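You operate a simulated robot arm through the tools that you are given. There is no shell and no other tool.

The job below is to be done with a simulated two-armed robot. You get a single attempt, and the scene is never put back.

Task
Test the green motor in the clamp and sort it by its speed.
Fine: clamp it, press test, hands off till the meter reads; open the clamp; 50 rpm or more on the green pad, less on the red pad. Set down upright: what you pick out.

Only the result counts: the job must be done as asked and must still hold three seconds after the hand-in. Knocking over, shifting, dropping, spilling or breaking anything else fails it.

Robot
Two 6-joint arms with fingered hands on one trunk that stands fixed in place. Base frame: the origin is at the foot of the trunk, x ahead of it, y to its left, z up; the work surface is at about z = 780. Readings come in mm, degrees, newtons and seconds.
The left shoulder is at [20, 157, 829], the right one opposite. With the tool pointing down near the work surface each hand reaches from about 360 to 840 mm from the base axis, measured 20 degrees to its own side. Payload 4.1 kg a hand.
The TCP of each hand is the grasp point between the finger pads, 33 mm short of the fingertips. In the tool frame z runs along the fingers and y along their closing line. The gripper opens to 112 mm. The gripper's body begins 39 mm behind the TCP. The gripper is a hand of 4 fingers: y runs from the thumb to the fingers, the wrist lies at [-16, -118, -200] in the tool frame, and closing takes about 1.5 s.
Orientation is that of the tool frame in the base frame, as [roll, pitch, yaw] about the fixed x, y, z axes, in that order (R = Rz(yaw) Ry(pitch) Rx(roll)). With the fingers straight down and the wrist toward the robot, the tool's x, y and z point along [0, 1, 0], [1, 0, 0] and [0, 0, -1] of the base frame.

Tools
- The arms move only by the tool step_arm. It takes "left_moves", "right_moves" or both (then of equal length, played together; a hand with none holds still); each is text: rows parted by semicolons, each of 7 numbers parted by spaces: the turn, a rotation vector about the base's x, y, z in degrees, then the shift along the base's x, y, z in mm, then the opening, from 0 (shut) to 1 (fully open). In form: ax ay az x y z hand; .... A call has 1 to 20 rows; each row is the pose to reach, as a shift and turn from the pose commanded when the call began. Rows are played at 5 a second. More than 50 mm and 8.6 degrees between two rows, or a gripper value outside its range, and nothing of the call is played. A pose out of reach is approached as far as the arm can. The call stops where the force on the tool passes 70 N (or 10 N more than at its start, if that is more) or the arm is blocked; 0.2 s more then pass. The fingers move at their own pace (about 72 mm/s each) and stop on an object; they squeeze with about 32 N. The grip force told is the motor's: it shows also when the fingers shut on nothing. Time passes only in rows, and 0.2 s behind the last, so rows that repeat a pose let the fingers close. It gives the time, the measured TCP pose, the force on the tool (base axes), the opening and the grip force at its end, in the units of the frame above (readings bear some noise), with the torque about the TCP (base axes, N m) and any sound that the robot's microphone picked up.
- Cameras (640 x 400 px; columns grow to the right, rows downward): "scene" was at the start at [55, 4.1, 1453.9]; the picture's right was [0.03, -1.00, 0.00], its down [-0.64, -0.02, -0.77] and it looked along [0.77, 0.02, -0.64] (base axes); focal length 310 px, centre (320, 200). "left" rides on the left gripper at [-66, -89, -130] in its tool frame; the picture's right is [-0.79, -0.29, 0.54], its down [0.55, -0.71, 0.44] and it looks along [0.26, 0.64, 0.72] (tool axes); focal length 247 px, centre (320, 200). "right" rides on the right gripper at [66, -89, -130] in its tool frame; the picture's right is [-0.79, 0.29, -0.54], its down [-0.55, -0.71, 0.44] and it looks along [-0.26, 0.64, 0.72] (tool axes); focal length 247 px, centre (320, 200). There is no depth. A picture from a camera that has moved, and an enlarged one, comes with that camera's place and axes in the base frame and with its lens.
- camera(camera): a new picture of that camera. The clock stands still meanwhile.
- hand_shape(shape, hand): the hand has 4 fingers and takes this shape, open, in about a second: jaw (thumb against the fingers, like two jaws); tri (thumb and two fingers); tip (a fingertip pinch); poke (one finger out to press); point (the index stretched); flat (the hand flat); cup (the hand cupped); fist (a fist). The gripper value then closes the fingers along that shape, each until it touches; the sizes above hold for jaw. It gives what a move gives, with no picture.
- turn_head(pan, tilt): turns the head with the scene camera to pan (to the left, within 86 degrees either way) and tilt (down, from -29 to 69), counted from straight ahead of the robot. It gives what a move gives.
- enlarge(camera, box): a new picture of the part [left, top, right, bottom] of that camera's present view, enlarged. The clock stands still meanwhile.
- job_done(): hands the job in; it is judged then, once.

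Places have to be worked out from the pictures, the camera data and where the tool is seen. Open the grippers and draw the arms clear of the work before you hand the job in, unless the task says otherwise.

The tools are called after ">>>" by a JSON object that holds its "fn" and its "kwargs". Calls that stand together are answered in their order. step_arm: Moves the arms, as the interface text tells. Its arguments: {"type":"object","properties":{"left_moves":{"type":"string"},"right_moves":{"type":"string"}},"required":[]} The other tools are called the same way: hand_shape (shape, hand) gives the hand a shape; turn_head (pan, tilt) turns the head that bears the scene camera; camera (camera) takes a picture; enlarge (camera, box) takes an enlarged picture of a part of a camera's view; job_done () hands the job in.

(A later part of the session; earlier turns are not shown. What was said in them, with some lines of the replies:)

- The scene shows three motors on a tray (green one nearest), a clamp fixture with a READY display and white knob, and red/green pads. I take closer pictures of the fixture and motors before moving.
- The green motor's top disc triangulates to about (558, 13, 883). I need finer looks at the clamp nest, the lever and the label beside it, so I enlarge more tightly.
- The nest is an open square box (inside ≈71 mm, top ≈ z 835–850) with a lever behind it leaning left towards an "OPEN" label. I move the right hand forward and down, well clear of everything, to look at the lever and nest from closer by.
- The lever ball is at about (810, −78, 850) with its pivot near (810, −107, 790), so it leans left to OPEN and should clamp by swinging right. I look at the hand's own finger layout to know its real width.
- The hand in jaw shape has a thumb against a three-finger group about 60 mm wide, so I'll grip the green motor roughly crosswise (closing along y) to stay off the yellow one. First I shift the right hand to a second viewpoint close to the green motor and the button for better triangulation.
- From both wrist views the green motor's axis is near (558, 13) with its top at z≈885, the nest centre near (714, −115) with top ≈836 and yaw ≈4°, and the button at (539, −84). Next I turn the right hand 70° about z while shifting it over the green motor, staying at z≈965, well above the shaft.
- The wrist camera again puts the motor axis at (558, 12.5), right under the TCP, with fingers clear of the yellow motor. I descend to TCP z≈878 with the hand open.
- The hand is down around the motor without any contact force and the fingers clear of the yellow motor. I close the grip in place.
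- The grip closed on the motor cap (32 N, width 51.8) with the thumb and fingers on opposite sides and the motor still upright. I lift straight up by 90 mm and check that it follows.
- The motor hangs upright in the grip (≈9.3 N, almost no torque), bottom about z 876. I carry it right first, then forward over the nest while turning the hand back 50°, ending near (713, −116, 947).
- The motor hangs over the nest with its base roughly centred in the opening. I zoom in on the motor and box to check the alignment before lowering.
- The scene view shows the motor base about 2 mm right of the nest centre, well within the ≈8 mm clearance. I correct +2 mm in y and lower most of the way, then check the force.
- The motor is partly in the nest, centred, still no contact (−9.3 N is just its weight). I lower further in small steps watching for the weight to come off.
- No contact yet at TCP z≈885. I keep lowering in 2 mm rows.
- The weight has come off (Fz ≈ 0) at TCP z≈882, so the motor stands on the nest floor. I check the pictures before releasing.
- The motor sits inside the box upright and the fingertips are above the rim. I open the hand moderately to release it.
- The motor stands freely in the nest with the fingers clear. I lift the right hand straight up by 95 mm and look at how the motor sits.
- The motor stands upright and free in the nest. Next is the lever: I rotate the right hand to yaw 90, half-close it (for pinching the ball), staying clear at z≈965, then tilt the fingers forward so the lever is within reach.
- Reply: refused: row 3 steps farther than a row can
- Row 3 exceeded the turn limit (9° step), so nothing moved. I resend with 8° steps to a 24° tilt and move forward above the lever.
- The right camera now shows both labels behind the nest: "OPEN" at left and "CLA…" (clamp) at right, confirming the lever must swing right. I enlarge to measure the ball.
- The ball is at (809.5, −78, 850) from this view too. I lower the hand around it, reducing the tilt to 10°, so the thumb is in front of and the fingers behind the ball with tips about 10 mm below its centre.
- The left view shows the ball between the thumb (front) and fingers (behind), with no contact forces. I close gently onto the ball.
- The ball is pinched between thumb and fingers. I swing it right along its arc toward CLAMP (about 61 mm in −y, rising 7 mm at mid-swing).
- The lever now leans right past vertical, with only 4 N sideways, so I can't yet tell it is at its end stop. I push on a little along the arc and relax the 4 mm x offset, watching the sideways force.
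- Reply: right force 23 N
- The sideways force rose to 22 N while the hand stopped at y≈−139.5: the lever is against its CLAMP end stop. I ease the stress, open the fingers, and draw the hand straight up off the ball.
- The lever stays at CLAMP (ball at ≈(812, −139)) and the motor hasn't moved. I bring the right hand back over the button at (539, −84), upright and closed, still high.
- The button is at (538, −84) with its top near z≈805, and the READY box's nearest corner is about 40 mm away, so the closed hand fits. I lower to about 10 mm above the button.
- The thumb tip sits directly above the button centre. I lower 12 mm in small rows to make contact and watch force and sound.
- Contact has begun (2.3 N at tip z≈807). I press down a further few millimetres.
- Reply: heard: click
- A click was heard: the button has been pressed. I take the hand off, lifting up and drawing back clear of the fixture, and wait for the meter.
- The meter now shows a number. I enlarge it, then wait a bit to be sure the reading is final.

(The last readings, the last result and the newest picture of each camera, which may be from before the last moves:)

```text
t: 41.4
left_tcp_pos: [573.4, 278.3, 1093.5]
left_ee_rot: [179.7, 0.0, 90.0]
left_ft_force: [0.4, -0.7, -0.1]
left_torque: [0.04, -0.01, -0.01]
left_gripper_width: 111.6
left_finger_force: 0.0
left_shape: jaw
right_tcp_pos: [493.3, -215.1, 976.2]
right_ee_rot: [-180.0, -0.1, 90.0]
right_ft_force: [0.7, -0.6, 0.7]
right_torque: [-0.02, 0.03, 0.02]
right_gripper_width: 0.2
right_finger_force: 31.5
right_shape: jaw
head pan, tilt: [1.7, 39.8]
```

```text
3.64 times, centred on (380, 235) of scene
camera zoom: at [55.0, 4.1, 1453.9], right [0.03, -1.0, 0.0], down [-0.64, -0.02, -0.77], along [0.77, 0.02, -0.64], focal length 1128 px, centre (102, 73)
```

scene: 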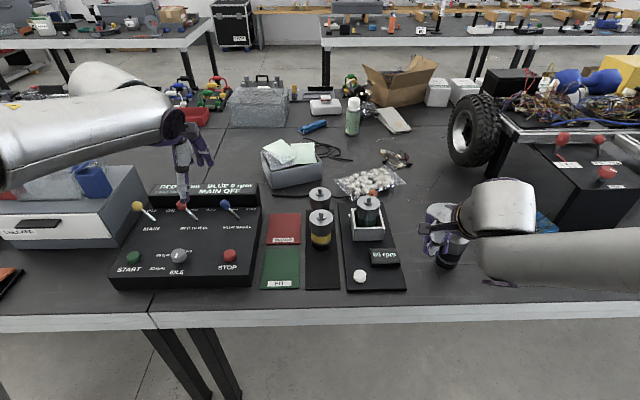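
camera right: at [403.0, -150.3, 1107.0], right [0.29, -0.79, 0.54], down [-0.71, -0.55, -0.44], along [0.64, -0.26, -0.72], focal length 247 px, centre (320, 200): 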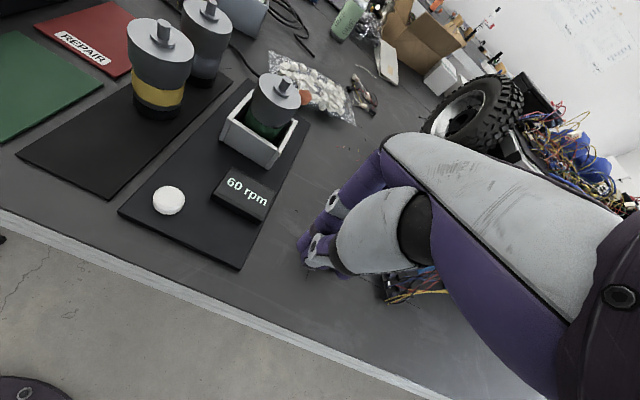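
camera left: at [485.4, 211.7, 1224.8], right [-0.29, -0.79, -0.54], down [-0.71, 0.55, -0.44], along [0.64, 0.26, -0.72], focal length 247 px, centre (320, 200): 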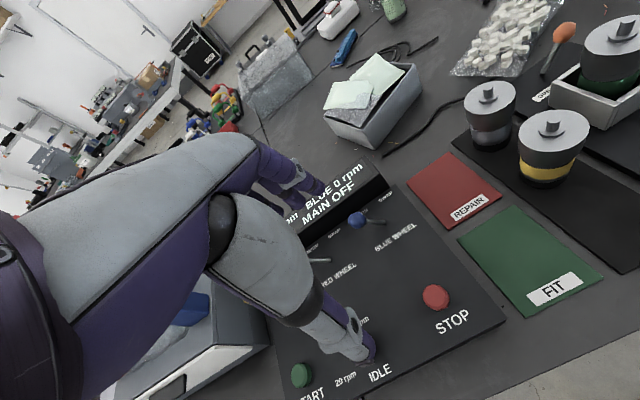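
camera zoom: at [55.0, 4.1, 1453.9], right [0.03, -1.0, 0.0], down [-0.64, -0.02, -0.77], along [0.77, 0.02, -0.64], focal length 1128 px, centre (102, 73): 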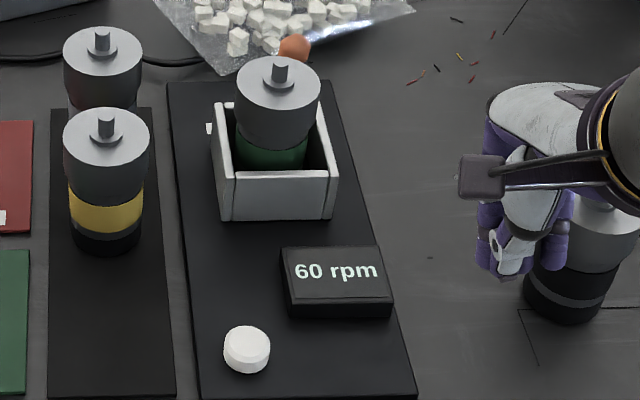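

The meter holds at 60 rpm, so this motor belongs on the green (FIT) pad. Now I open the clamp: first bring the right hand, tilted forward and half open, back above the lever ball at (812, −139).

>>> {"fn": "step_arm", "kwargs": {"right_moves": "0 0 0 40 10 0 0.2; 0 0 0 80 20 0 0.4; 0 -8 0 120 35 0 0.5; 0 -16 0 160 50 0 0.5; 0 -24 0 200 65 -5 0.5; 0 -24 0 240 77 -10 0.5; 0 -24 0 280 77 -15 0.5; 0 -24 0 309 77 -20 0.5; 0 -24 0 309 77 -20 0.5"}}

>>> {"fn": "enlarge", "kwargs": {"camera": "right", "box": [150, 250, 350, 400]}}

>>> {"fn": "camera", "kwargs": {"camera": "right"}}

>>> {"fn": "enlarge", "kwargs": {"camera": "left", "box": [500, 0, 640, 140]}}

```text
t: 43.4
left_tcp_pos: [574.5, 279.6, 1094.1]
left_ee_rot: [180.0, 0.1, 90.1]
left_ft_force: [-0.3, 0.5, 0.0]
left_torque: [-0.01, -0.01, -0.02]
left_gripper_width: 111.6
left_finger_force: 0.0
left_shape: jaw
right_tcp_pos: [802.7, -137.3, 958.1]
right_ee_rot: [156.0, 0.0, 90.0]
right_ft_force: [-0.7, 0.4, 0.1]
right_torque: [-0.03, 0.02, -0.01]
right_gripper_width: 55.7
right_finger_force: 0.0
right_shape: jaw
head pan, tilt: [1.7, 39.8]
```

```text
2.67 times, centred on (250, 325) of right
camera zoom: at [666.8, -71.7, 1040.9], right [0.04, -0.79, 0.61], down [-0.47, -0.55, -0.69], along [0.88, -0.26, -0.4], focal length 659 px, centre (507, -133)
```

zoom: 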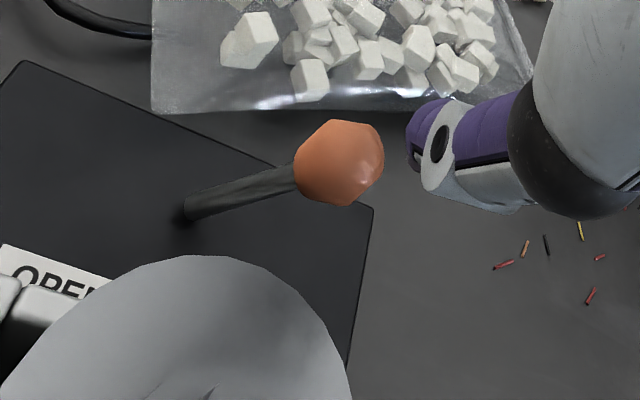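

```text
taken
camera right: at [666.8, -71.7, 1040.9], right [0.04, -0.79, 0.61], down [-0.47, -0.55, -0.69], along [0.88, -0.26, -0.4], focal length 247 px, centre (320, 200)
```

right: 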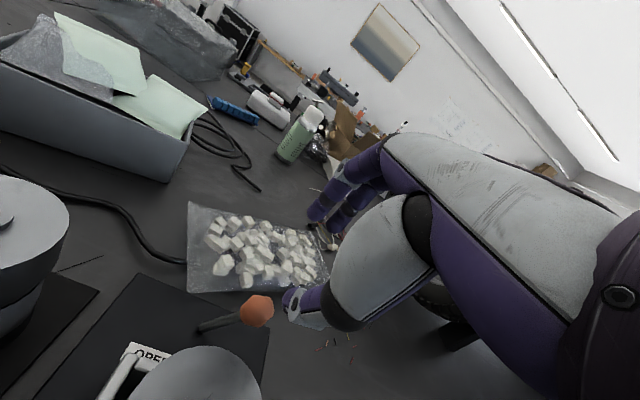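

```text
2.86 times, centred on (570, 70) of left
camera zoom: at [485.3, 211.6, 1224.8], right [-0.29, -0.79, -0.54], down [-0.71, 0.55, -0.44], along [0.64, 0.26, -0.72], focal length 706 px, centre (-394, 571)
```

zoom: 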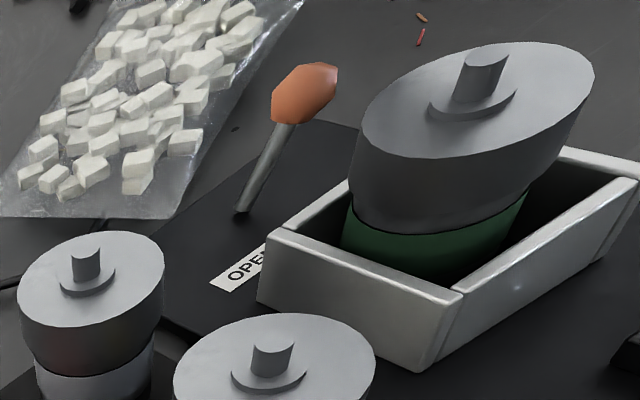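

The ball is at (812, −139.5, 850). I lower the half-open hand around it as before.

>>> {"fn": "step_arm", "kwargs": {"right_moves": "0 4 0 2 -1 -20 0.5; 0 8 0 4 -1.5 -40 0.5; 0 12 0 6 -1.5 -60 0.5; 0 14 0 7.5 -1.5 -75 0.5; 0 14 0 7.5 -1.5 -86 0.5; 0 14 0 7.5 -1.5 -86 0.5"}}

>>> {"fn": "enlarge", "kwargs": {"camera": "left", "box": [500, 0, 640, 140]}}

>>> {"fn": "enlarge", "kwargs": {"camera": "right", "box": [140, 180, 340, 400]}}

```text
t: 44.8
left_tcp_pos: [573.9, 278.9, 1094.3]
left_ee_rot: [179.9, -0.1, 90.1]
left_ft_force: [0.2, 0.2, 0.1]
left_torque: [-0.02, 0.06, 0.02]
left_gripper_width: 111.7
left_finger_force: 0.0
left_shape: jaw
right_tcp_pos: [807.9, -141.9, 869.9]
right_ee_rot: [170.0, -0.1, 90.0]
right_ft_force: [-0.1, 0.5, -0.6]
right_torque: [-0.01, 0.02, 0.02]
right_gripper_width: 55.9
right_finger_force: 0.0
right_shape: jaw
head pan, tilt: [1.7, 39.8]
```

```text
2.86 times, centred on (570, 70) of left
camera zoom: at [485.4, 211.7, 1224.7], right [-0.29, -0.79, -0.54], down [-0.71, 0.55, -0.44], along [0.64, 0.26, -0.72], focal length 706 px, centre (-394, 571)
```

zoom: 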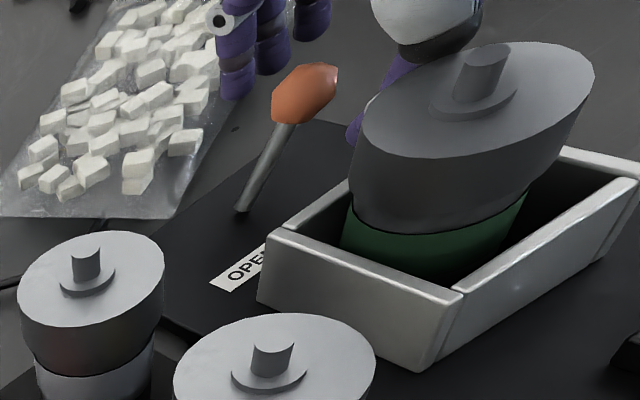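

```text
1.82 times, centred on (240, 290) of right
camera zoom: at [696.9, -75.0, 982.9], right [0.19, -0.79, 0.58], down [-0.62, -0.55, -0.55], along [0.76, -0.26, -0.6], focal length 449 px, centre (466, 36)
```

zoom: 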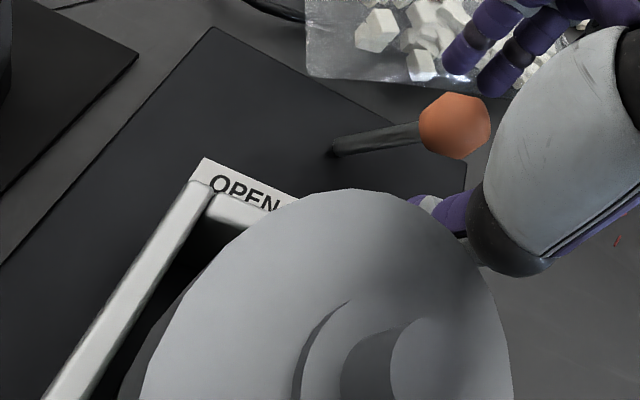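

The ball lies between thumb and fingers without contact and the thumb is behind the motor's cap. I pinch the ball.

>>> {"fn": "step_arm", "kwargs": {"right_moves": "0 0 0 0 0 0 0.35; 0 0 0 0 0 0 0.25; 0 0 0 0 0 0 0.15; 0 0 0 0 0 0 0.1; 0 0 0 0 0 0 0.1; 0 0 0 0 0 0 0.1"}}

>>> {"fn": "enlarge", "kwargs": {"camera": "right", "box": [140, 180, 340, 400]}}

```text
t: 46.2
left_tcp_pos: [574.5, 279.0, 1094.6]
left_ee_rot: [179.9, 0.1, 90.0]
left_ft_force: [0.4, -0.3, 0.3]
left_torque: [0.0, -0.01, -0.01]
left_gripper_width: 111.7
left_finger_force: 0.1
left_shape: jaw
right_tcp_pos: [808.5, -140.0, 869.5]
right_ee_rot: [170.1, 0.0, 90.0]
right_ft_force: [-3.0, 0.6, -1.7]
right_torque: [0.01, 0.1, -0.06]
right_gripper_width: 17.1
right_finger_force: 31.7
right_shape: jaw
head pan, tilt: [1.7, 39.8]
```

```text
1.82 times, centred on (240, 290) of right
camera zoom: at [696.8, -75.0, 982.8], right [0.19, -0.79, 0.58], down [-0.62, -0.55, -0.55], along [0.76, -0.26, -0.6], focal length 449 px, centre (466, 36)
```

zoom: 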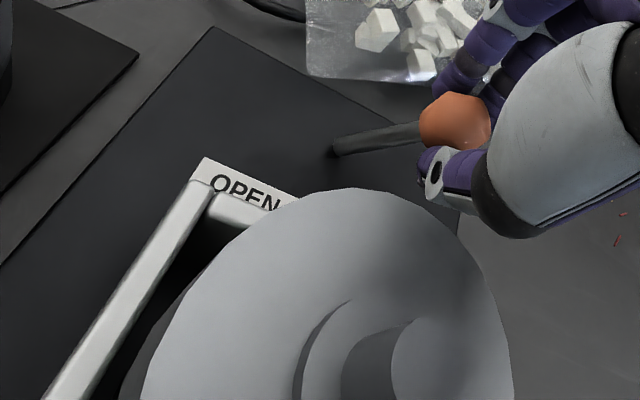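

The ball is pinched. I swing it back left along its arc to OPEN and a few millimetres beyond, to reach the end stop.

>>> {"fn": "step_arm", "kwargs": {"right_moves": "0 0 0 -0.4 9.7 4 0.1; 0 0 0 -0.8 20 6.6 0.1; 0 0 0 -1.2 30.6 7.4 0.1; 0 0 0 -1.6 41 6.6 0.1; 0 0 0 -2 51.5 4 0.1; 0 0 0 -2.4 61 0 0.1; 0 0 0 -2.4 65 -2 0.1; 0 0 0 -2.4 65 -2 0.1"}}

>>> {"fn": "enlarge", "kwargs": {"camera": "left", "box": [500, 0, 640, 140]}}

>>> {"fn": "enlarge", "kwargs": {"camera": "right", "box": [220, 150, 440, 390]}}

```text
t: 48.0
left_tcp_pos: [574.9, 277.9, 1095.0]
left_ee_rot: [179.9, 0.0, 89.9]
left_ft_force: [0.5, 0.0, 0.8]
left_torque: [-0.03, -0.01, 0.0]
left_gripper_width: 111.5
left_finger_force: 0.1
left_shape: jaw
right_tcp_pos: [806.6, -78.0, 870.6]
right_ee_rot: [169.8, 0.1, 89.7]
right_ft_force: [-10.8, -21.3, 9.2]
right_torque: [-0.74, 0.23, -0.38]
right_gripper_width: 17.2
right_finger_force: 32.2
right_shape: jaw
head pan, tilt: [1.7, 39.8]
```

```text
2.86 times, centred on (570, 70) of left
camera zoom: at [485.1, 210.6, 1225.1], right [-0.29, -0.79, -0.54], down [-0.71, 0.55, -0.44], along [0.64, 0.26, -0.72], focal length 706 px, centre (-394, 571)
```

zoom: 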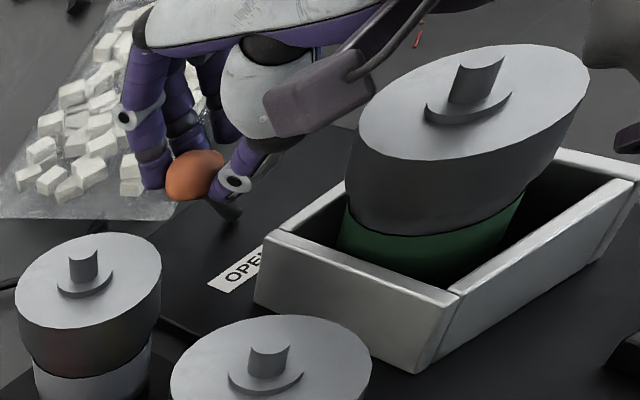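

```text
1.67 times, centred on (330, 270) of right
camera zoom: at [695.6, -11.4, 983.2], right [0.18, -0.79, 0.58], down [-0.63, -0.55, -0.55], along [0.76, -0.26, -0.6], focal length 412 px, centre (303, 83)
```

zoom: 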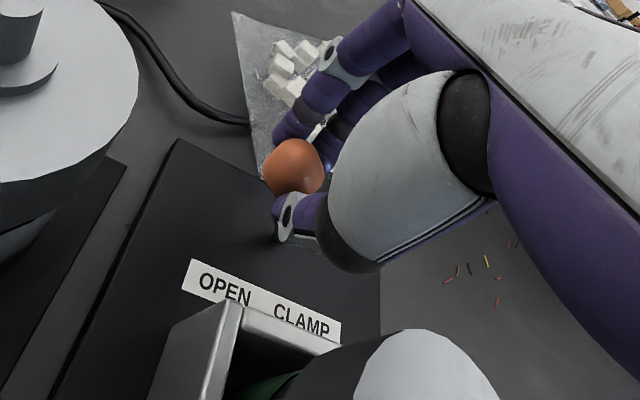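

The lever is back against its OPEN stop (−21 N sideways at y≈−78). I ease off, open the fingers and lift clear.

>>> {"fn": "step_arm", "kwargs": {"right_moves": "0 0 0 1 -3 0 0.1; 0 0 0 1 -3 0 0.3; 0 0 0 1 -3 0 0.45; 0 0 0 1 -3 0 0.5; 0 0 0 1 -3 0 0.5; 0 0 0 1 -3 10 0.5; 0 0 0 1 -3 25 0.5; 0 -4 0 0 -3 45 0.5; 0 -8 0 -3 -3 65 0.5; 0 -14 0 -5 -3 85 0.5; 0 -14 0 -5 -3 85 0.5"}}

>>> {"fn": "enlarge", "kwargs": {"camera": "left", "box": [500, 0, 640, 140]}}

>>> {"fn": "camera", "kwargs": {"camera": "scene"}}

```text
t: 50.4
left_tcp_pos: [574.9, 278.9, 1094.2]
left_ee_rot: [179.8, 0.0, 90.0]
left_ft_force: [0.2, 0.1, 0.3]
left_torque: [0.02, 0.0, 0.0]
left_gripper_width: 111.6
left_finger_force: 0.1
left_shape: jaw
right_tcp_pos: [803.1, -78.4, 952.2]
right_ee_rot: [156.0, 0.0, 90.0]
right_ft_force: [0.1, -0.7, -0.6]
right_torque: [0.03, 0.01, -0.01]
right_gripper_width: 55.5
right_finger_force: 0.1
right_shape: jaw
head pan, tilt: [1.7, 39.8]
```

```text
2.86 times, centred on (570, 70) of left
camera zoom: at [485.4, 211.7, 1224.7], right [-0.29, -0.79, -0.54], down [-0.71, 0.55, -0.44], along [0.64, 0.26, -0.72], focal length 706 px, centre (-394, 571)
```

zoom: 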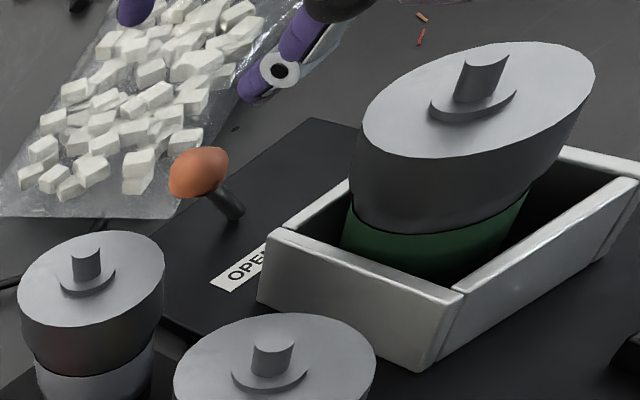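

```text
taken
```

scene: 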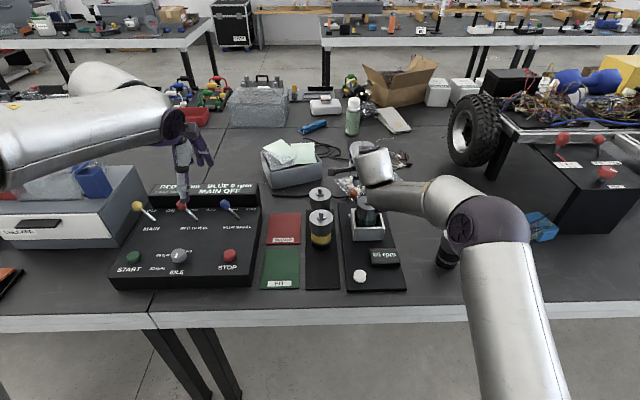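

The lever is at OPEN and the motor still stands in place. I bring the hand upright back over the nest, then turn to yaw 110 with the hand opened to about 90 mm.

>>> {"fn": "step_arm", "kwargs": {"right_moves": "0 0 0 -15 0 15 0.5; 0 8 0 -45 -10 22 0.5; 0 16 0 -70 -22 22 0.5; 0 24 0 -90 -34 22 0.6; 0 24 0 -90 -34 22 0.6"}}

>>> {"fn": "step_arm", "kwargs": {"right_moves": "0 0 7 0 0 0 0.7; 0 0 14 0 0 0 0.8; 0 0 20 0 0 0 0.8; 0 0 20 0 0 0 0.8; 0 0 20 0 0 0 0.8"}}

>>> {"fn": "camera", "kwargs": {"camera": "right"}}

>>> {"fn": "enlarge", "kwargs": {"camera": "scene", "box": [330, 130, 430, 230]}}

>>> {"fn": "enlarge", "kwargs": {"camera": "left", "box": [500, 0, 640, 140]}}

```text
t: 51.6
left_tcp_pos: [574.8, 279.3, 1093.8]
left_ee_rot: [179.9, 0.1, 90.1]
left_ft_force: [0.1, 0.2, 0.1]
left_torque: [-0.01, 0.02, -0.02]
left_gripper_width: 111.6
left_finger_force: 0.0
left_shape: jaw
right_tcp_pos: [712.3, -109.5, 976.1]
right_ee_rot: [-180.0, 0.0, 90.0]
right_ft_force: [-0.3, -0.4, 0.6]
right_torque: [0.0, 0.02, 0.02]
right_gripper_width: 67.0
right_finger_force: 0.1
right_shape: jaw
head pan, tilt: [1.7, 39.8]
```

```text
t: 52.8
left_tcp_pos: [574.3, 279.2, 1093.4]
left_ee_rot: [179.9, 0.0, 89.9]
left_ft_force: [-0.2, -0.5, 0.6]
left_torque: [0.02, 0.0, -0.03]
left_gripper_width: 111.4
left_finger_force: 0.0
left_shape: jaw
right_tcp_pos: [712.2, -112.0, 975.7]
right_ee_rot: [-180.0, -0.1, 110.0]
right_ft_force: [-0.2, 0.4, -0.2]
right_torque: [-0.03, -0.01, 0.01]
right_gripper_width: 89.4
right_finger_force: 0.2
right_shape: jaw
head pan, tilt: [1.7, 39.8]
```

```text
taken
camera right: at [604.8, -80.1, 1106.2], right [0.54, -0.65, 0.54], down [-0.48, -0.76, -0.44], along [0.69, -0.02, -0.72], focal length 247 px, centre (320, 200)
```

right: 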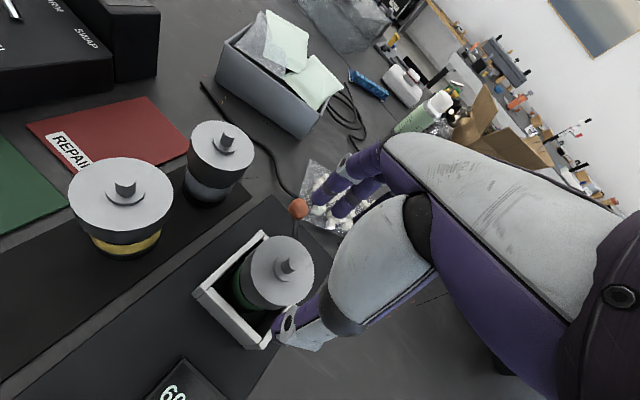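

```text
4.00 times, centred on (380, 180) of scene
camera zoom: at [55.0, 4.1, 1453.9], right [0.03, -1.0, 0.0], down [-0.64, -0.02, -0.77], along [0.77, 0.02, -0.64], focal length 1241 px, centre (80, 280)
```

zoom: 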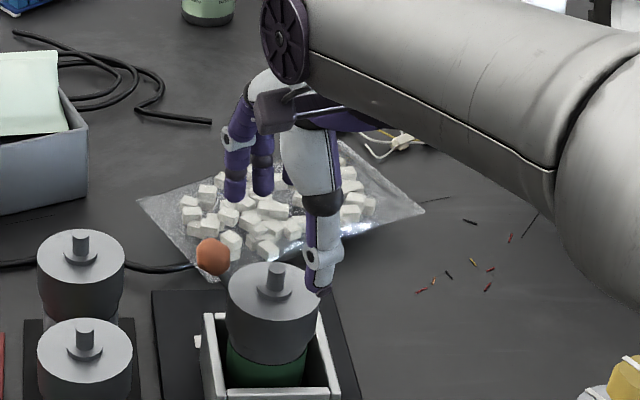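

```text
2.86 times, centred on (570, 70) of left
camera zoom: at [485.4, 211.7, 1224.7], right [-0.29, -0.79, -0.54], down [-0.71, 0.55, -0.44], along [0.64, 0.26, -0.72], focal length 706 px, centre (-394, 571)
```

zoom: 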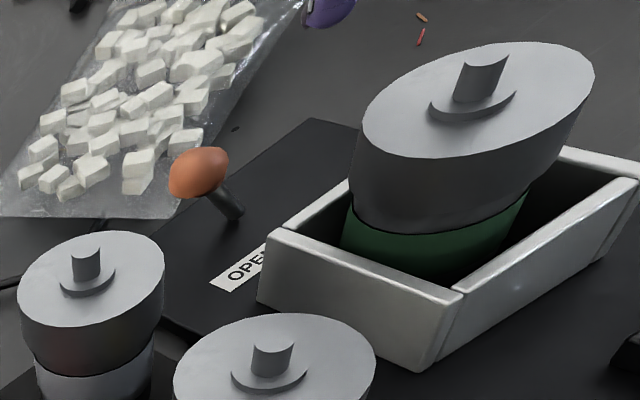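

The wrist view shows the motor's disc at the same place relative to the hand as before the first grasp, so the TCP is over its axis. I descend to z≈882 around it.

>>> {"fn": "step_arm", "kwargs": {"right_moves": "0 0 0 1 0 -25 0.8; 0 0 0 1 0 -50 0.8; 0 0 0 1 0 -70 0.8; 0 0 0 1 0 -85 0.8; 0 0 0 1 0 -93 0.8; 0 0 0 1 0 -93 0.8"}}

>>> {"fn": "enlarge", "kwargs": {"camera": "left", "box": [500, 0, 640, 140]}}

>>> {"fn": "enlarge", "kwargs": {"camera": "right", "box": [170, 170, 350, 370]}}

```text
t: 54.2
left_tcp_pos: [575.0, 278.4, 1094.1]
left_ee_rot: [179.9, 0.0, 90.0]
left_ft_force: [0.6, 0.0, 0.2]
left_torque: [-0.03, 0.0, -0.03]
left_gripper_width: 111.5
left_finger_force: 0.0
left_shape: jaw
right_tcp_pos: [711.6, -113.3, 884.4]
right_ee_rot: [-180.0, -0.1, 110.0]
right_ft_force: [-0.2, 0.7, -0.8]
right_torque: [0.03, -0.01, 0.0]
right_gripper_width: 89.3
right_finger_force: 0.0
right_shape: jaw
head pan, tilt: [1.7, 39.8]
```

```text
2.86 times, centred on (570, 70) of left
camera zoom: at [485.4, 211.7, 1224.7], right [-0.29, -0.79, -0.54], down [-0.71, 0.55, -0.44], along [0.64, 0.26, -0.72], focal length 706 px, centre (-394, 571)
```

zoom: 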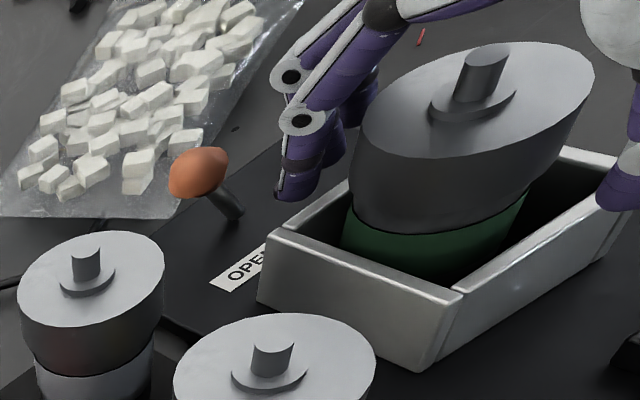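

```text
2.00 times, centred on (260, 270) of right
camera zoom: at [604.4, -80.9, 1014.8], right [0.54, -0.65, 0.54], down [-0.48, -0.76, -0.44], along [0.69, -0.02, -0.72], focal length 494 px, centre (440, 60)
```

zoom: 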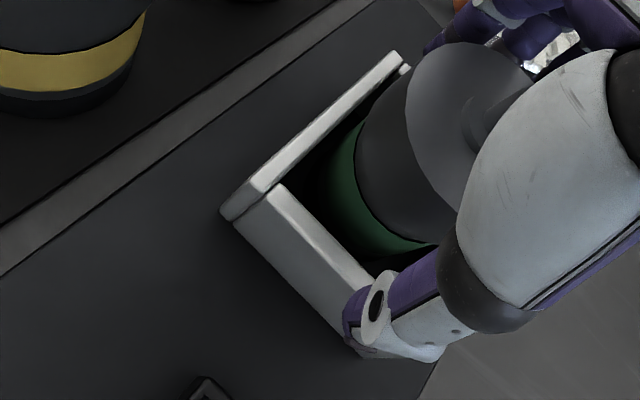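

The hand is about 2.5 mm nearer the robot than at release; I shift it +2.5 mm in x and 1 mm down, then close the grip.

>>> {"fn": "step_arm", "kwargs": {"right_moves": "0 0 0 2.5 0.5 -1 0.8; 0 0 0 2.5 0.5 -1 0.8; 0 0 0 2.5 0.5 -1 0.6; 0 0 0 2.5 0.5 -1 0.4; 0 0 0 2.5 0.5 -1 0.2; 0 0 0 2.5 0.5 -1 0; 0 0 0 2.5 0.5 -1 0; 0 0 0 2.5 0.5 -1 0; 0 0 0 2.5 0.5 -1 0"}}

>>> {"fn": "enlarge", "kwargs": {"camera": "left", "box": [500, 0, 640, 140]}}

>>> {"fn": "enlarge", "kwargs": {"camera": "right", "box": [170, 170, 350, 370]}}

```text
t: 56.2
left_tcp_pos: [574.3, 279.4, 1094.4]
left_ee_rot: [179.9, 0.1, 89.9]
left_ft_force: [0.4, -0.7, 0.1]
left_torque: [-0.01, 0.01, -0.02]
left_gripper_width: 111.6
left_finger_force: 0.1
left_shape: jaw
right_tcp_pos: [714.2, -112.1, 882.9]
right_ee_rot: [-179.9, 0.1, 110.0]
right_ft_force: [-0.5, -0.4, -0.1]
right_torque: [-0.02, -0.08, -0.03]
right_gripper_width: 51.3
right_finger_force: 32.4
right_shape: jaw
head pan, tilt: [1.7, 39.8]
```

```text
2.86 times, centred on (570, 70) of left
camera zoom: at [485.6, 211.6, 1224.7], right [-0.29, -0.79, -0.54], down [-0.71, 0.55, -0.44], along [0.64, 0.26, -0.72], focal length 706 px, centre (-394, 571)
```

zoom: 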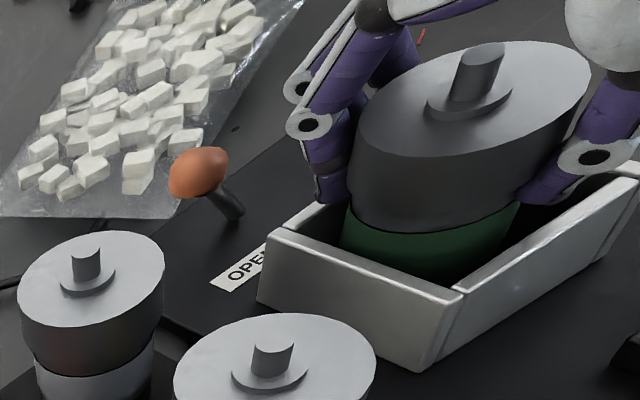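

```text
2.00 times, centred on (260, 270) of right
camera zoom: at [607.5, -80.8, 1013.4], right [0.54, -0.65, 0.54], down [-0.48, -0.76, -0.43], along [0.69, -0.02, -0.72], focal length 494 px, centre (440, 60)
```

zoom: 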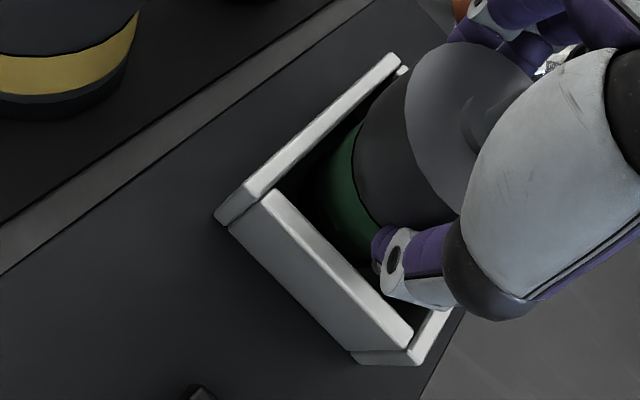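

The grip is the same as the first one (51.3 mm, 32 N). I lift slowly first to check it comes free of the clamp.

>>> {"fn": "step_arm", "kwargs": {"right_moves": "0 0 0 0 0 2 0; 0 0 0 0 0 5 0; 0 0 0 0 0 9 0; 0 0 0 0 0 9 0"}}

```text
t: 57.2
left_tcp_pos: [574.3, 279.3, 1094.5]
left_ee_rot: [179.8, -0.1, 90.0]
left_ft_force: [0.7, 0.0, -0.1]
left_torque: [-0.01, 0.01, 0.02]
left_gripper_width: 111.4
left_finger_force: 0.1
left_shape: jaw
right_tcp_pos: [715.8, -111.5, 891.6]
right_ee_rot: [-179.8, 0.1, 110.0]
right_ft_force: [0.7, 0.2, -9.2]
right_torque: [0.01, 0.01, 0.01]
right_gripper_width: 51.2
right_finger_force: 32.0
right_shape: jaw
head pan, tilt: [1.7, 39.8]
```

Only the motor's own weight is felt, so it is free. I lift it well above the nest and carry it back toward the robot, away from the other motors.

>>> {"fn": "step_arm", "kwargs": {"right_moves": "0 0 0 0 0 12 0; 0 0 0 0 0 30 0; 0 0 0 0 0 50 0; 0 0 0 0 0 70 0; 0 0 0 0 0 80 0; 0 0 0 -25 0 80 0; 0 0 0 -60 0 80 0; 0 0 0 -95 0 80 0; 0 0 0 -130 0 80 0; 0 0 0 -160 0 80 0; 0 0 0 -165 0 80 0; 0 0 0 -165 0 80 0"}}

>>> {"fn": "camera", "kwargs": {"camera": "scene"}}

>>> {"fn": "camera", "kwargs": {"camera": "right"}}

```text
t: 59.8
left_tcp_pos: [575.7, 278.0, 1094.1]
left_ee_rot: [179.9, 0.1, 90.0]
left_ft_force: [-0.2, -0.6, 0.0]
left_torque: [0.01, 0.0, -0.03]
left_gripper_width: 111.6
left_finger_force: 0.0
left_shape: jaw
right_tcp_pos: [549.5, -111.9, 971.9]
right_ee_rot: [180.0, 0.0, 110.0]
right_ft_force: [0.3, -0.5, -8.9]
right_torque: [0.01, 0.02, 0.01]
right_gripper_width: 51.3
right_finger_force: 31.5
right_shape: jaw
head pan, tilt: [1.7, 39.8]
```

```text
taken
```

scene: 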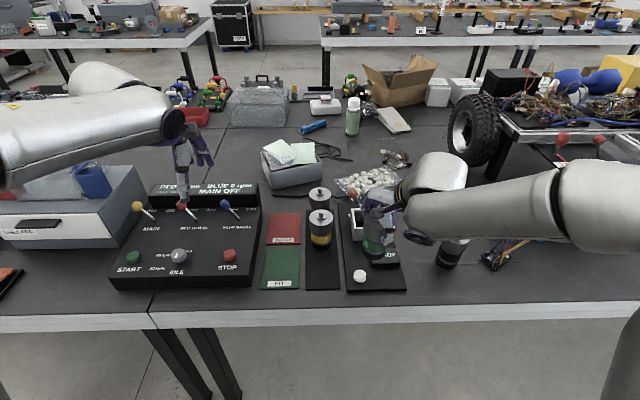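

```text
taken
camera right: at [442.6, -79.8, 1102.1], right [0.54, -0.65, 0.54], down [-0.48, -0.76, -0.44], along [0.69, -0.02, -0.72], focal length 247 px, centre (320, 200)
```

right: 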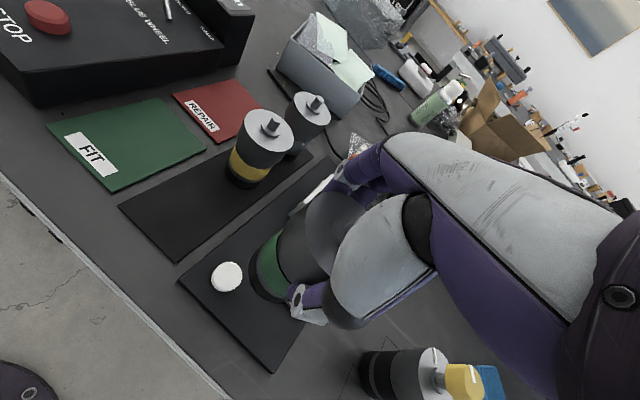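

The motor hangs steadily. I carry it left across the empty tray slot to above the FIT pad centre at about (572, 123).

>>> {"fn": "step_arm", "kwargs": {"right_moves": "0 0 0 0 20 0 0; 0 0 0 0 50 0 0; 0 0 0 0 85 0 0; 0 0 0 0 120 0 0; 0 0 0 3 155 0 0; 0 0 0 10 190 0 0; 0 0 0 18 220 0 0; 0 0 0 22 235 0 0; 0 0 0 22 235 0 0; 0 0 0 22 235 0 0"}}

>>> {"fn": "camera", "kwargs": {"camera": "scene"}}

>>> {"fn": "enlarge", "kwargs": {"camera": "scene", "box": [220, 180, 360, 300]}}

>>> {"fn": "camera", "kwargs": {"camera": "right"}}

>>> {"fn": "camera", "kwargs": {"camera": "left"}}

```text
t: 62.0
left_tcp_pos: [574.4, 278.7, 1094.6]
left_ee_rot: [179.9, 0.1, 90.0]
left_ft_force: [-0.5, 1.1, 0.3]
left_torque: [-0.02, -0.01, -0.01]
left_gripper_width: 111.6
left_finger_force: 0.1
left_shape: jaw
right_tcp_pos: [572.2, 121.6, 969.5]
right_ee_rot: [-180.0, -0.1, 110.0]
right_ft_force: [0.1, 0.2, -8.5]
right_torque: [0.0, -0.02, -0.03]
right_gripper_width: 51.3
right_finger_force: 31.6
right_shape: jaw
head pan, tilt: [1.7, 39.8]
```

```text
taken
```

scene: 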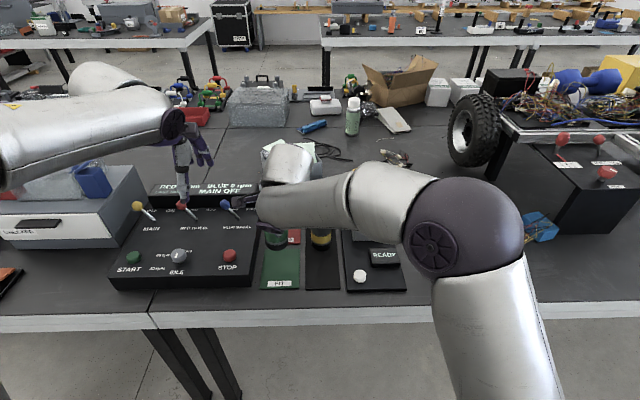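

```text
3.33 times, centred on (290, 240) of scene
camera zoom: at [55.2, 4.1, 1453.9], right [0.03, -1.0, 0.0], down [-0.64, -0.02, -0.77], along [0.77, 0.02, -0.64], focal length 1034 px, centre (420, 67)
```

zoom: 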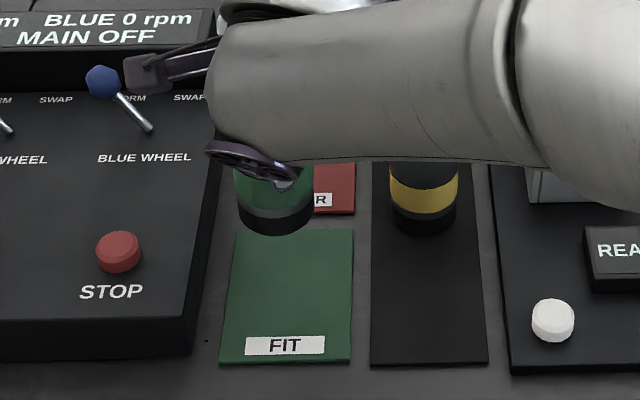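

```text
taken
camera right: at [465.5, 154.0, 1100.2], right [0.54, -0.65, 0.54], down [-0.48, -0.76, -0.44], along [0.69, -0.02, -0.72], focal length 247 px, centre (320, 200)
```

right: 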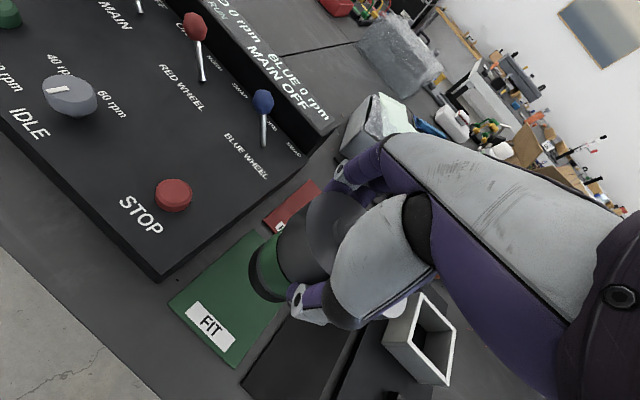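

```text
taken
camera left: at [485.6, 211.7, 1224.7], right [-0.29, -0.79, -0.54], down [-0.71, 0.55, -0.44], along [0.64, 0.26, -0.72], focal length 247 px, centre (320, 200)
```

left: 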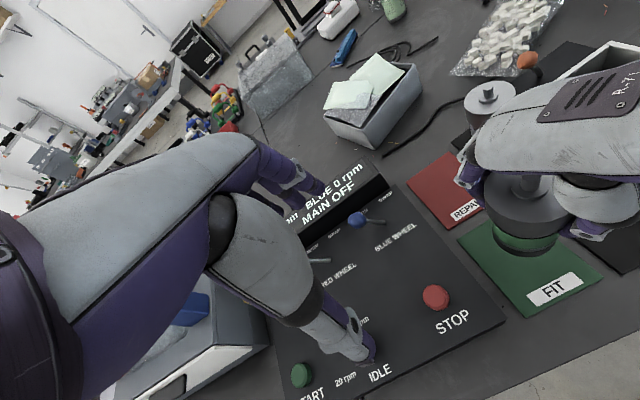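

The motor's base is over the FIT pad's middle (≈(570, 125)). I lower it, slowing near the expected contact at TCP z≈873.

>>> {"fn": "step_arm", "kwargs": {"right_moves": "0 0 0 0 0 -20 0; 0 0 0 0 0 -40 0; 0 0 0 0 0 -60 0; 0 0 0 0 0 -75 0; 0 0 0 0 0 -85 0; 0 0 0 0 0 -90 0; 0 0 0 0 0 -90 0"}}

>>> {"fn": "camera", "kwargs": {"camera": "right"}}

>>> {"fn": "enlarge", "kwargs": {"camera": "left", "box": [420, 60, 640, 330]}}

```text
t: 63.6
left_tcp_pos: [575.8, 278.2, 1093.1]
left_ee_rot: [179.9, 0.0, 90.0]
left_ft_force: [-0.2, 0.1, -0.4]
left_torque: [-0.02, 0.0, -0.01]
left_gripper_width: 111.5
left_finger_force: 0.0
left_shape: jaw
right_tcp_pos: [572.2, 124.0, 881.7]
right_ee_rot: [179.9, 0.1, 110.1]
right_ft_force: [0.4, -0.2, -8.0]
right_torque: [-0.03, 0.0, 0.03]
right_gripper_width: 51.2
right_finger_force: 32.4
right_shape: jaw
head pan, tilt: [1.7, 39.8]
```

```text
taken
camera right: at [464.8, 155.1, 1011.9], right [0.54, -0.65, 0.54], down [-0.48, -0.76, -0.43], along [0.69, -0.02, -0.72], focal length 247 px, centre (320, 200)
```

right: 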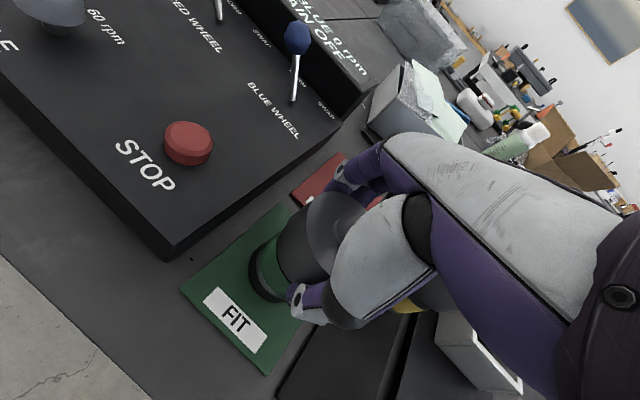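

```text
1.48 times, centred on (530, 195) of left
camera zoom: at [485.6, 211.7, 1224.6], right [-0.29, -0.79, -0.54], down [-0.71, 0.55, -0.44], along [0.64, 0.26, -0.72], focal length 366 px, centre (9, 207)
```

zoom: 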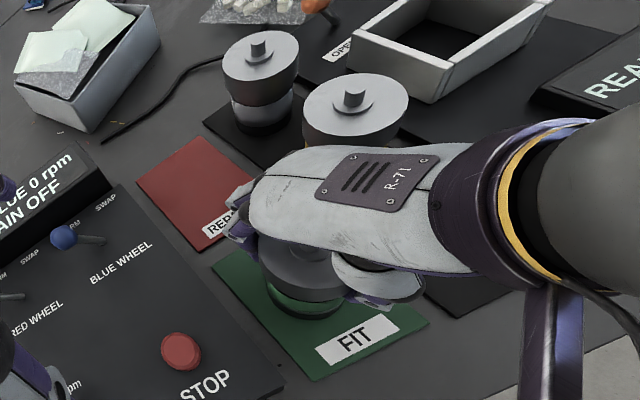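

Still hanging freely at z≈882 and well inside the pad. I lower the last millimetres in small rows until the weight comes off.

>>> {"fn": "step_arm", "kwargs": {"right_moves": "0 0 0 0 0 -2 0; 0 0 0 0 0 -4 0; 0 0 0 0 0 -6 0; 0 0 0 0 0 -6 0"}}

```text
t: 64.6
left_tcp_pos: [574.5, 279.1, 1093.7]
left_ee_rot: [179.9, 0.0, 90.0]
left_ft_force: [-0.4, 0.3, 0.4]
left_torque: [-0.02, -0.02, 0.0]
left_gripper_width: 111.5
left_finger_force: 0.0
left_shape: jaw
right_tcp_pos: [573.5, 125.5, 875.9]
right_ee_rot: [179.9, 0.0, 109.9]
right_ft_force: [-0.8, 1.0, -8.0]
right_torque: [-0.02, 0.0, 0.01]
right_gripper_width: 51.3
right_finger_force: 32.2
right_shape: jaw
head pan, tilt: [1.7, 39.8]
```

No contact yet at z≈876. I go on in 1–2 mm rows.

>>> {"fn": "step_arm", "kwargs": {"right_moves": "0 0 0 0 0 -1 0; 0 0 0 0 0 -2 0; 0 0 0 0 0 -3 0; 0 0 0 0 0 -3 0"}}

```text
t: 65.6
left_tcp_pos: [572.6, 278.8, 1093.5]
left_ee_rot: [179.9, 0.0, 89.9]
left_ft_force: [0.4, -0.1, -0.1]
left_torque: [-0.02, 0.01, 0.02]
left_gripper_width: 111.6
left_finger_force: 0.0
left_shape: jaw
right_tcp_pos: [572.0, 124.2, 873.5]
right_ee_rot: [179.8, 0.0, 110.1]
right_ft_force: [-2.2, 4.3, 7.4]
right_torque: [0.07, -0.09, 0.1]
right_gripper_width: 50.9
right_finger_force: 32.0
right_shape: jaw
head pan, tilt: [1.7, 39.8]
```

Contact is made (Fz +7 N, weight fully on the pad). I back off half a millimetre and open the hand.

>>> {"fn": "step_arm", "kwargs": {"right_moves": "0 0 0 0 0 0.7 0; 0 0 0 0 0 0.7 0.5; 0 0 0 0 0 0.7 0.6; 0 0 0 0 0 0.7 0.75; 0 0 0 0 0 0.7 0.9; 0 0 0 0 0 0.7 0.9; 0 0 0 0 0 0.7 0.9"}}

>>> {"fn": "camera", "kwargs": {"camera": "right"}}

>>> {"fn": "enlarge", "kwargs": {"camera": "left", "box": [420, 60, 640, 330]}}

```text
t: 67.2
left_tcp_pos: [574.9, 278.6, 1094.0]
left_ee_rot: [179.8, 0.1, 90.1]
left_ft_force: [-0.1, -0.2, -0.5]
left_torque: [0.01, 0.0, 0.01]
left_gripper_width: 111.7
left_finger_force: 0.0
left_shape: jaw
right_tcp_pos: [572.7, 123.6, 874.1]
right_ee_rot: [179.9, 0.1, 110.0]
right_ft_force: [0.4, 0.6, 0.3]
right_torque: [0.01, 0.02, -0.02]
right_gripper_width: 100.6
right_finger_force: 0.0
right_shape: jaw
head pan, tilt: [1.7, 39.8]
```

```text
taken
camera right: at [465.0, 155.1, 1003.8], right [0.54, -0.65, 0.54], down [-0.48, -0.76, -0.44], along [0.69, -0.02, -0.72], focal length 247 px, centre (320, 200)
```

right: 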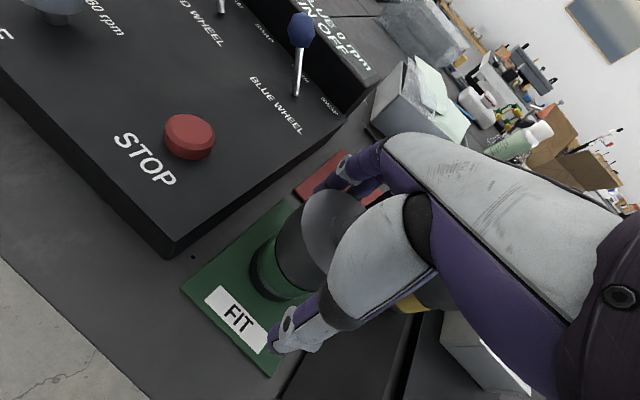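

```text
1.48 times, centred on (530, 195) of left
camera zoom: at [485.4, 211.7, 1224.7], right [-0.29, -0.79, -0.54], down [-0.71, 0.55, -0.44], along [0.64, 0.26, -0.72], focal length 366 px, centre (9, 207)
```

zoom: 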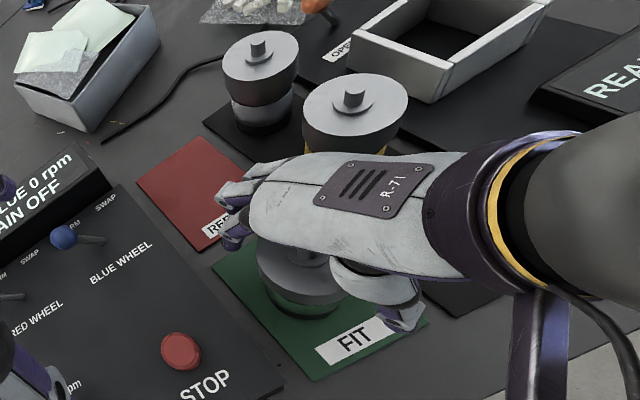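

The motor stands free on the FIT pad. I raise the hand straight up 110 mm, then draw it back to the right, clear of the work.

>>> {"fn": "step_arm", "kwargs": {"right_moves": "0 0 0 0 0 8 0.9; 0 0 0 0 0 25 0.9; 0 0 0 0 0 50 0.9; 0 0 0 0 0 80 0.9; 0 0 0 0 0 115 0.9; 0 0 0 -20 -30 140 0.9; 0 0 0 -40 -70 160 0.9; 0 0 0 -55 -115 180 0.9; 0 0 0 -65 -160 190 0.9; 0 0 0 -70 -205 200 0.9; 0 0 0 -70 -250 200 0.9; 0 0 0 -70 -295 200 0.9; 0 0 0 -70 -330 200 1; 0 0 0 -70 -330 200 1"}}

>>> {"fn": "camera", "kwargs": {"camera": "scene"}}

>>> {"fn": "enlarge", "kwargs": {"camera": "scene", "box": [240, 170, 420, 300]}}

>>> {"fn": "enlarge", "kwargs": {"camera": "left", "box": [420, 60, 640, 330]}}

>>> {"fn": "camera", "kwargs": {"camera": "right"}}

```text
refused: row 8 steps farther than a row can; nothing moved
```

```text
taken
```

scene: 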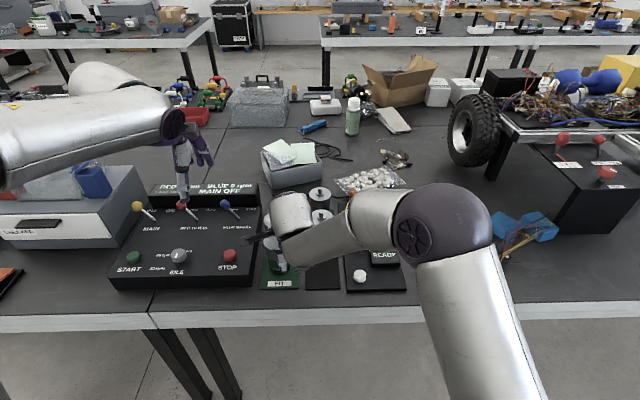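

```text
3.08 times, centred on (330, 235) of scene
camera zoom: at [55.0, 4.1, 1453.9], right [0.03, -1.0, 0.0], down [-0.64, -0.02, -0.77], along [0.77, 0.02, -0.64], focal length 954 px, centre (289, 92)
```

zoom: 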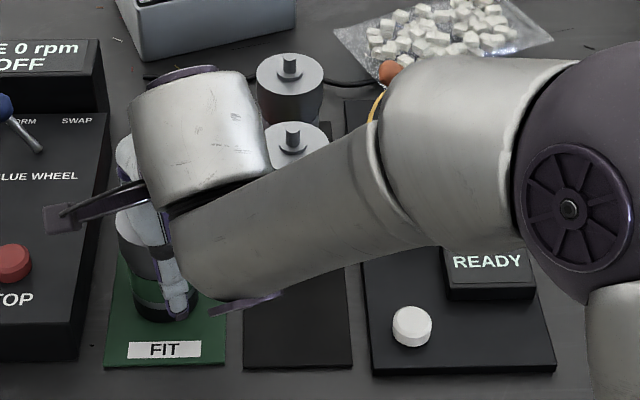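

```text
1.48 times, centred on (530, 195) of left
camera zoom: at [485.4, 211.7, 1224.7], right [-0.29, -0.79, -0.54], down [-0.71, 0.55, -0.44], along [0.64, 0.26, -0.72], focal length 366 px, centre (9, 207)
```

zoom: 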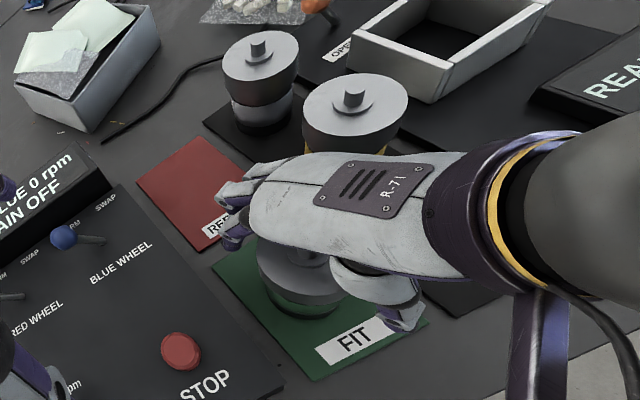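

```text
taken
camera right: at [465.0, 155.1, 1003.8], right [0.54, -0.65, 0.54], down [-0.48, -0.76, -0.44], along [0.69, -0.02, -0.72], focal length 247 px, centre (320, 200)
```

right: 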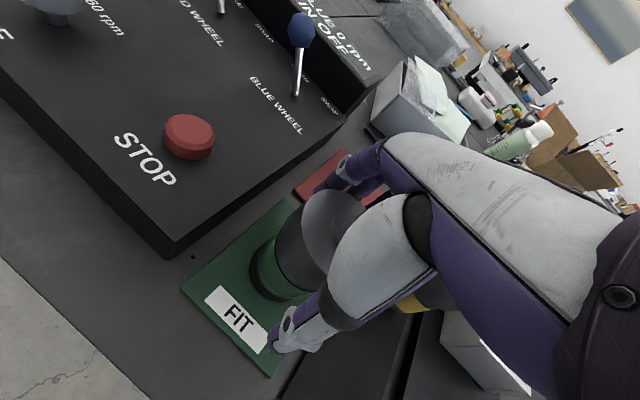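

One row was too long and nothing moved. I send the straight-up lift first.

>>> {"fn": "step_arm", "kwargs": {"right_moves": "0 0 0 0 0 8 0.9; 0 0 0 0 0 25 0.9; 0 0 0 0 0 50 0.9; 0 0 0 0 0 80 0.9; 0 0 0 0 0 115 0.9; 0 0 0 0 -20 145 0.9; 0 0 0 -10 -55 165 0.9; 0 0 0 -20 -95 175 0.9; 0 0 0 -30 -135 180 0.9; 0 0 0 -40 -175 185 0.9; 0 0 0 -50 -215 190 0.9; 0 0 0 -60 -255 195 0.9; 0 0 0 -65 -295 200 0.9; 0 0 0 -70 -330 200 1; 0 0 0 -70 -330 200 1"}}

>>> {"fn": "camera", "kwargs": {"camera": "scene"}}

>>> {"fn": "enlarge", "kwargs": {"camera": "scene", "box": [240, 170, 420, 300]}}

>>> {"fn": "enlarge", "kwargs": {"camera": "left", "box": [420, 60, 640, 330]}}

>>> {"fn": "camera", "kwargs": {"camera": "right"}}

```text
t: 70.4
left_tcp_pos: [573.9, 277.6, 1093.6]
left_ee_rot: [179.8, 0.1, 90.1]
left_ft_force: [-0.4, 0.0, -0.6]
left_torque: [-0.01, 0.04, -0.01]
left_gripper_width: 111.7
left_finger_force: 0.0
left_shape: jaw
right_tcp_pos: [499.5, -208.3, 1073.2]
right_ee_rot: [179.9, 0.0, 110.0]
right_ft_force: [0.3, -0.2, 0.6]
right_torque: [-0.02, -0.01, 0.01]
right_gripper_width: 111.4
right_finger_force: 0.0
right_shape: jaw
head pan, tilt: [1.7, 39.8]
```

```text
taken
```

scene: 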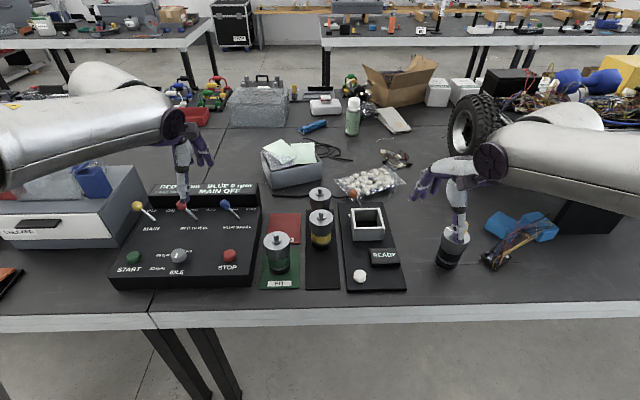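

```text
3.08 times, centred on (330, 235) of scene
camera zoom: at [55.0, 4.1, 1453.9], right [0.03, -1.0, 0.0], down [-0.64, -0.02, -0.77], along [0.77, 0.02, -0.64], focal length 954 px, centre (289, 92)
```

zoom: 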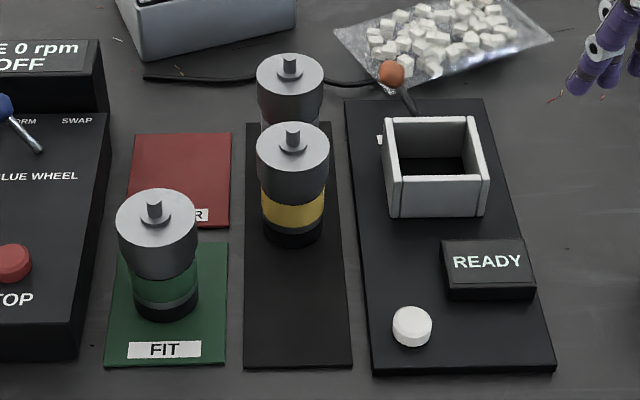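

```text
1.48 times, centred on (530, 195) of left
camera zoom: at [485.4, 211.7, 1224.7], right [-0.29, -0.79, -0.54], down [-0.71, 0.55, -0.44], along [0.64, 0.26, -0.72], focal length 366 px, centre (9, 207)
```

zoom: 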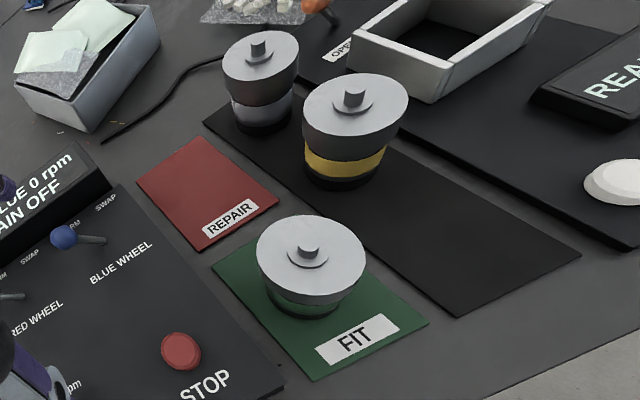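

```text
taken
camera right: at [392.2, -177.3, 1204.2], right [0.54, -0.65, 0.54], down [-0.48, -0.76, -0.44], along [0.69, -0.02, -0.72], focal length 247 px, centre (320, 200)
```

right: 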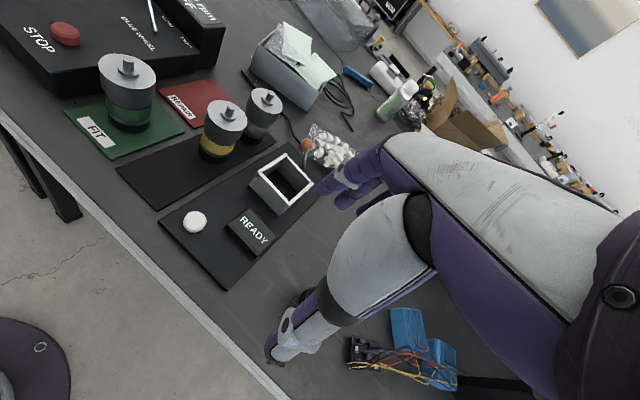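

The green motor stands upright on the FIT pad, the yellow and grey motors are undisturbed, the lever is at OPEN, and both hands are open and clear. I hand the job in.

>>> {"fn": "job_done", "kwargs": {}}

```text
The job is handed in.
```

The green motor read 60 rpm, so I set it down upright on the green FIT pad and handed the job in. I have no verdict back from the hand-in yet.

- **Test:** I stood the motor in the nest, swung the lever to CLAMP and pressed the white button until it clicked. I then kept both hands off. The meter held at 60 rpm for about three seconds.
- **Sorting:** I swung the lever back to OPEN and lifted the motor out. I then lowered it onto the FIT pad until its weight came off the hand.
- **Afterwards:** The last pictures show the motor standing on the pad, the yellow and grey motors where they were, and the clamp open and empty. Both hands are open and clear of the work.
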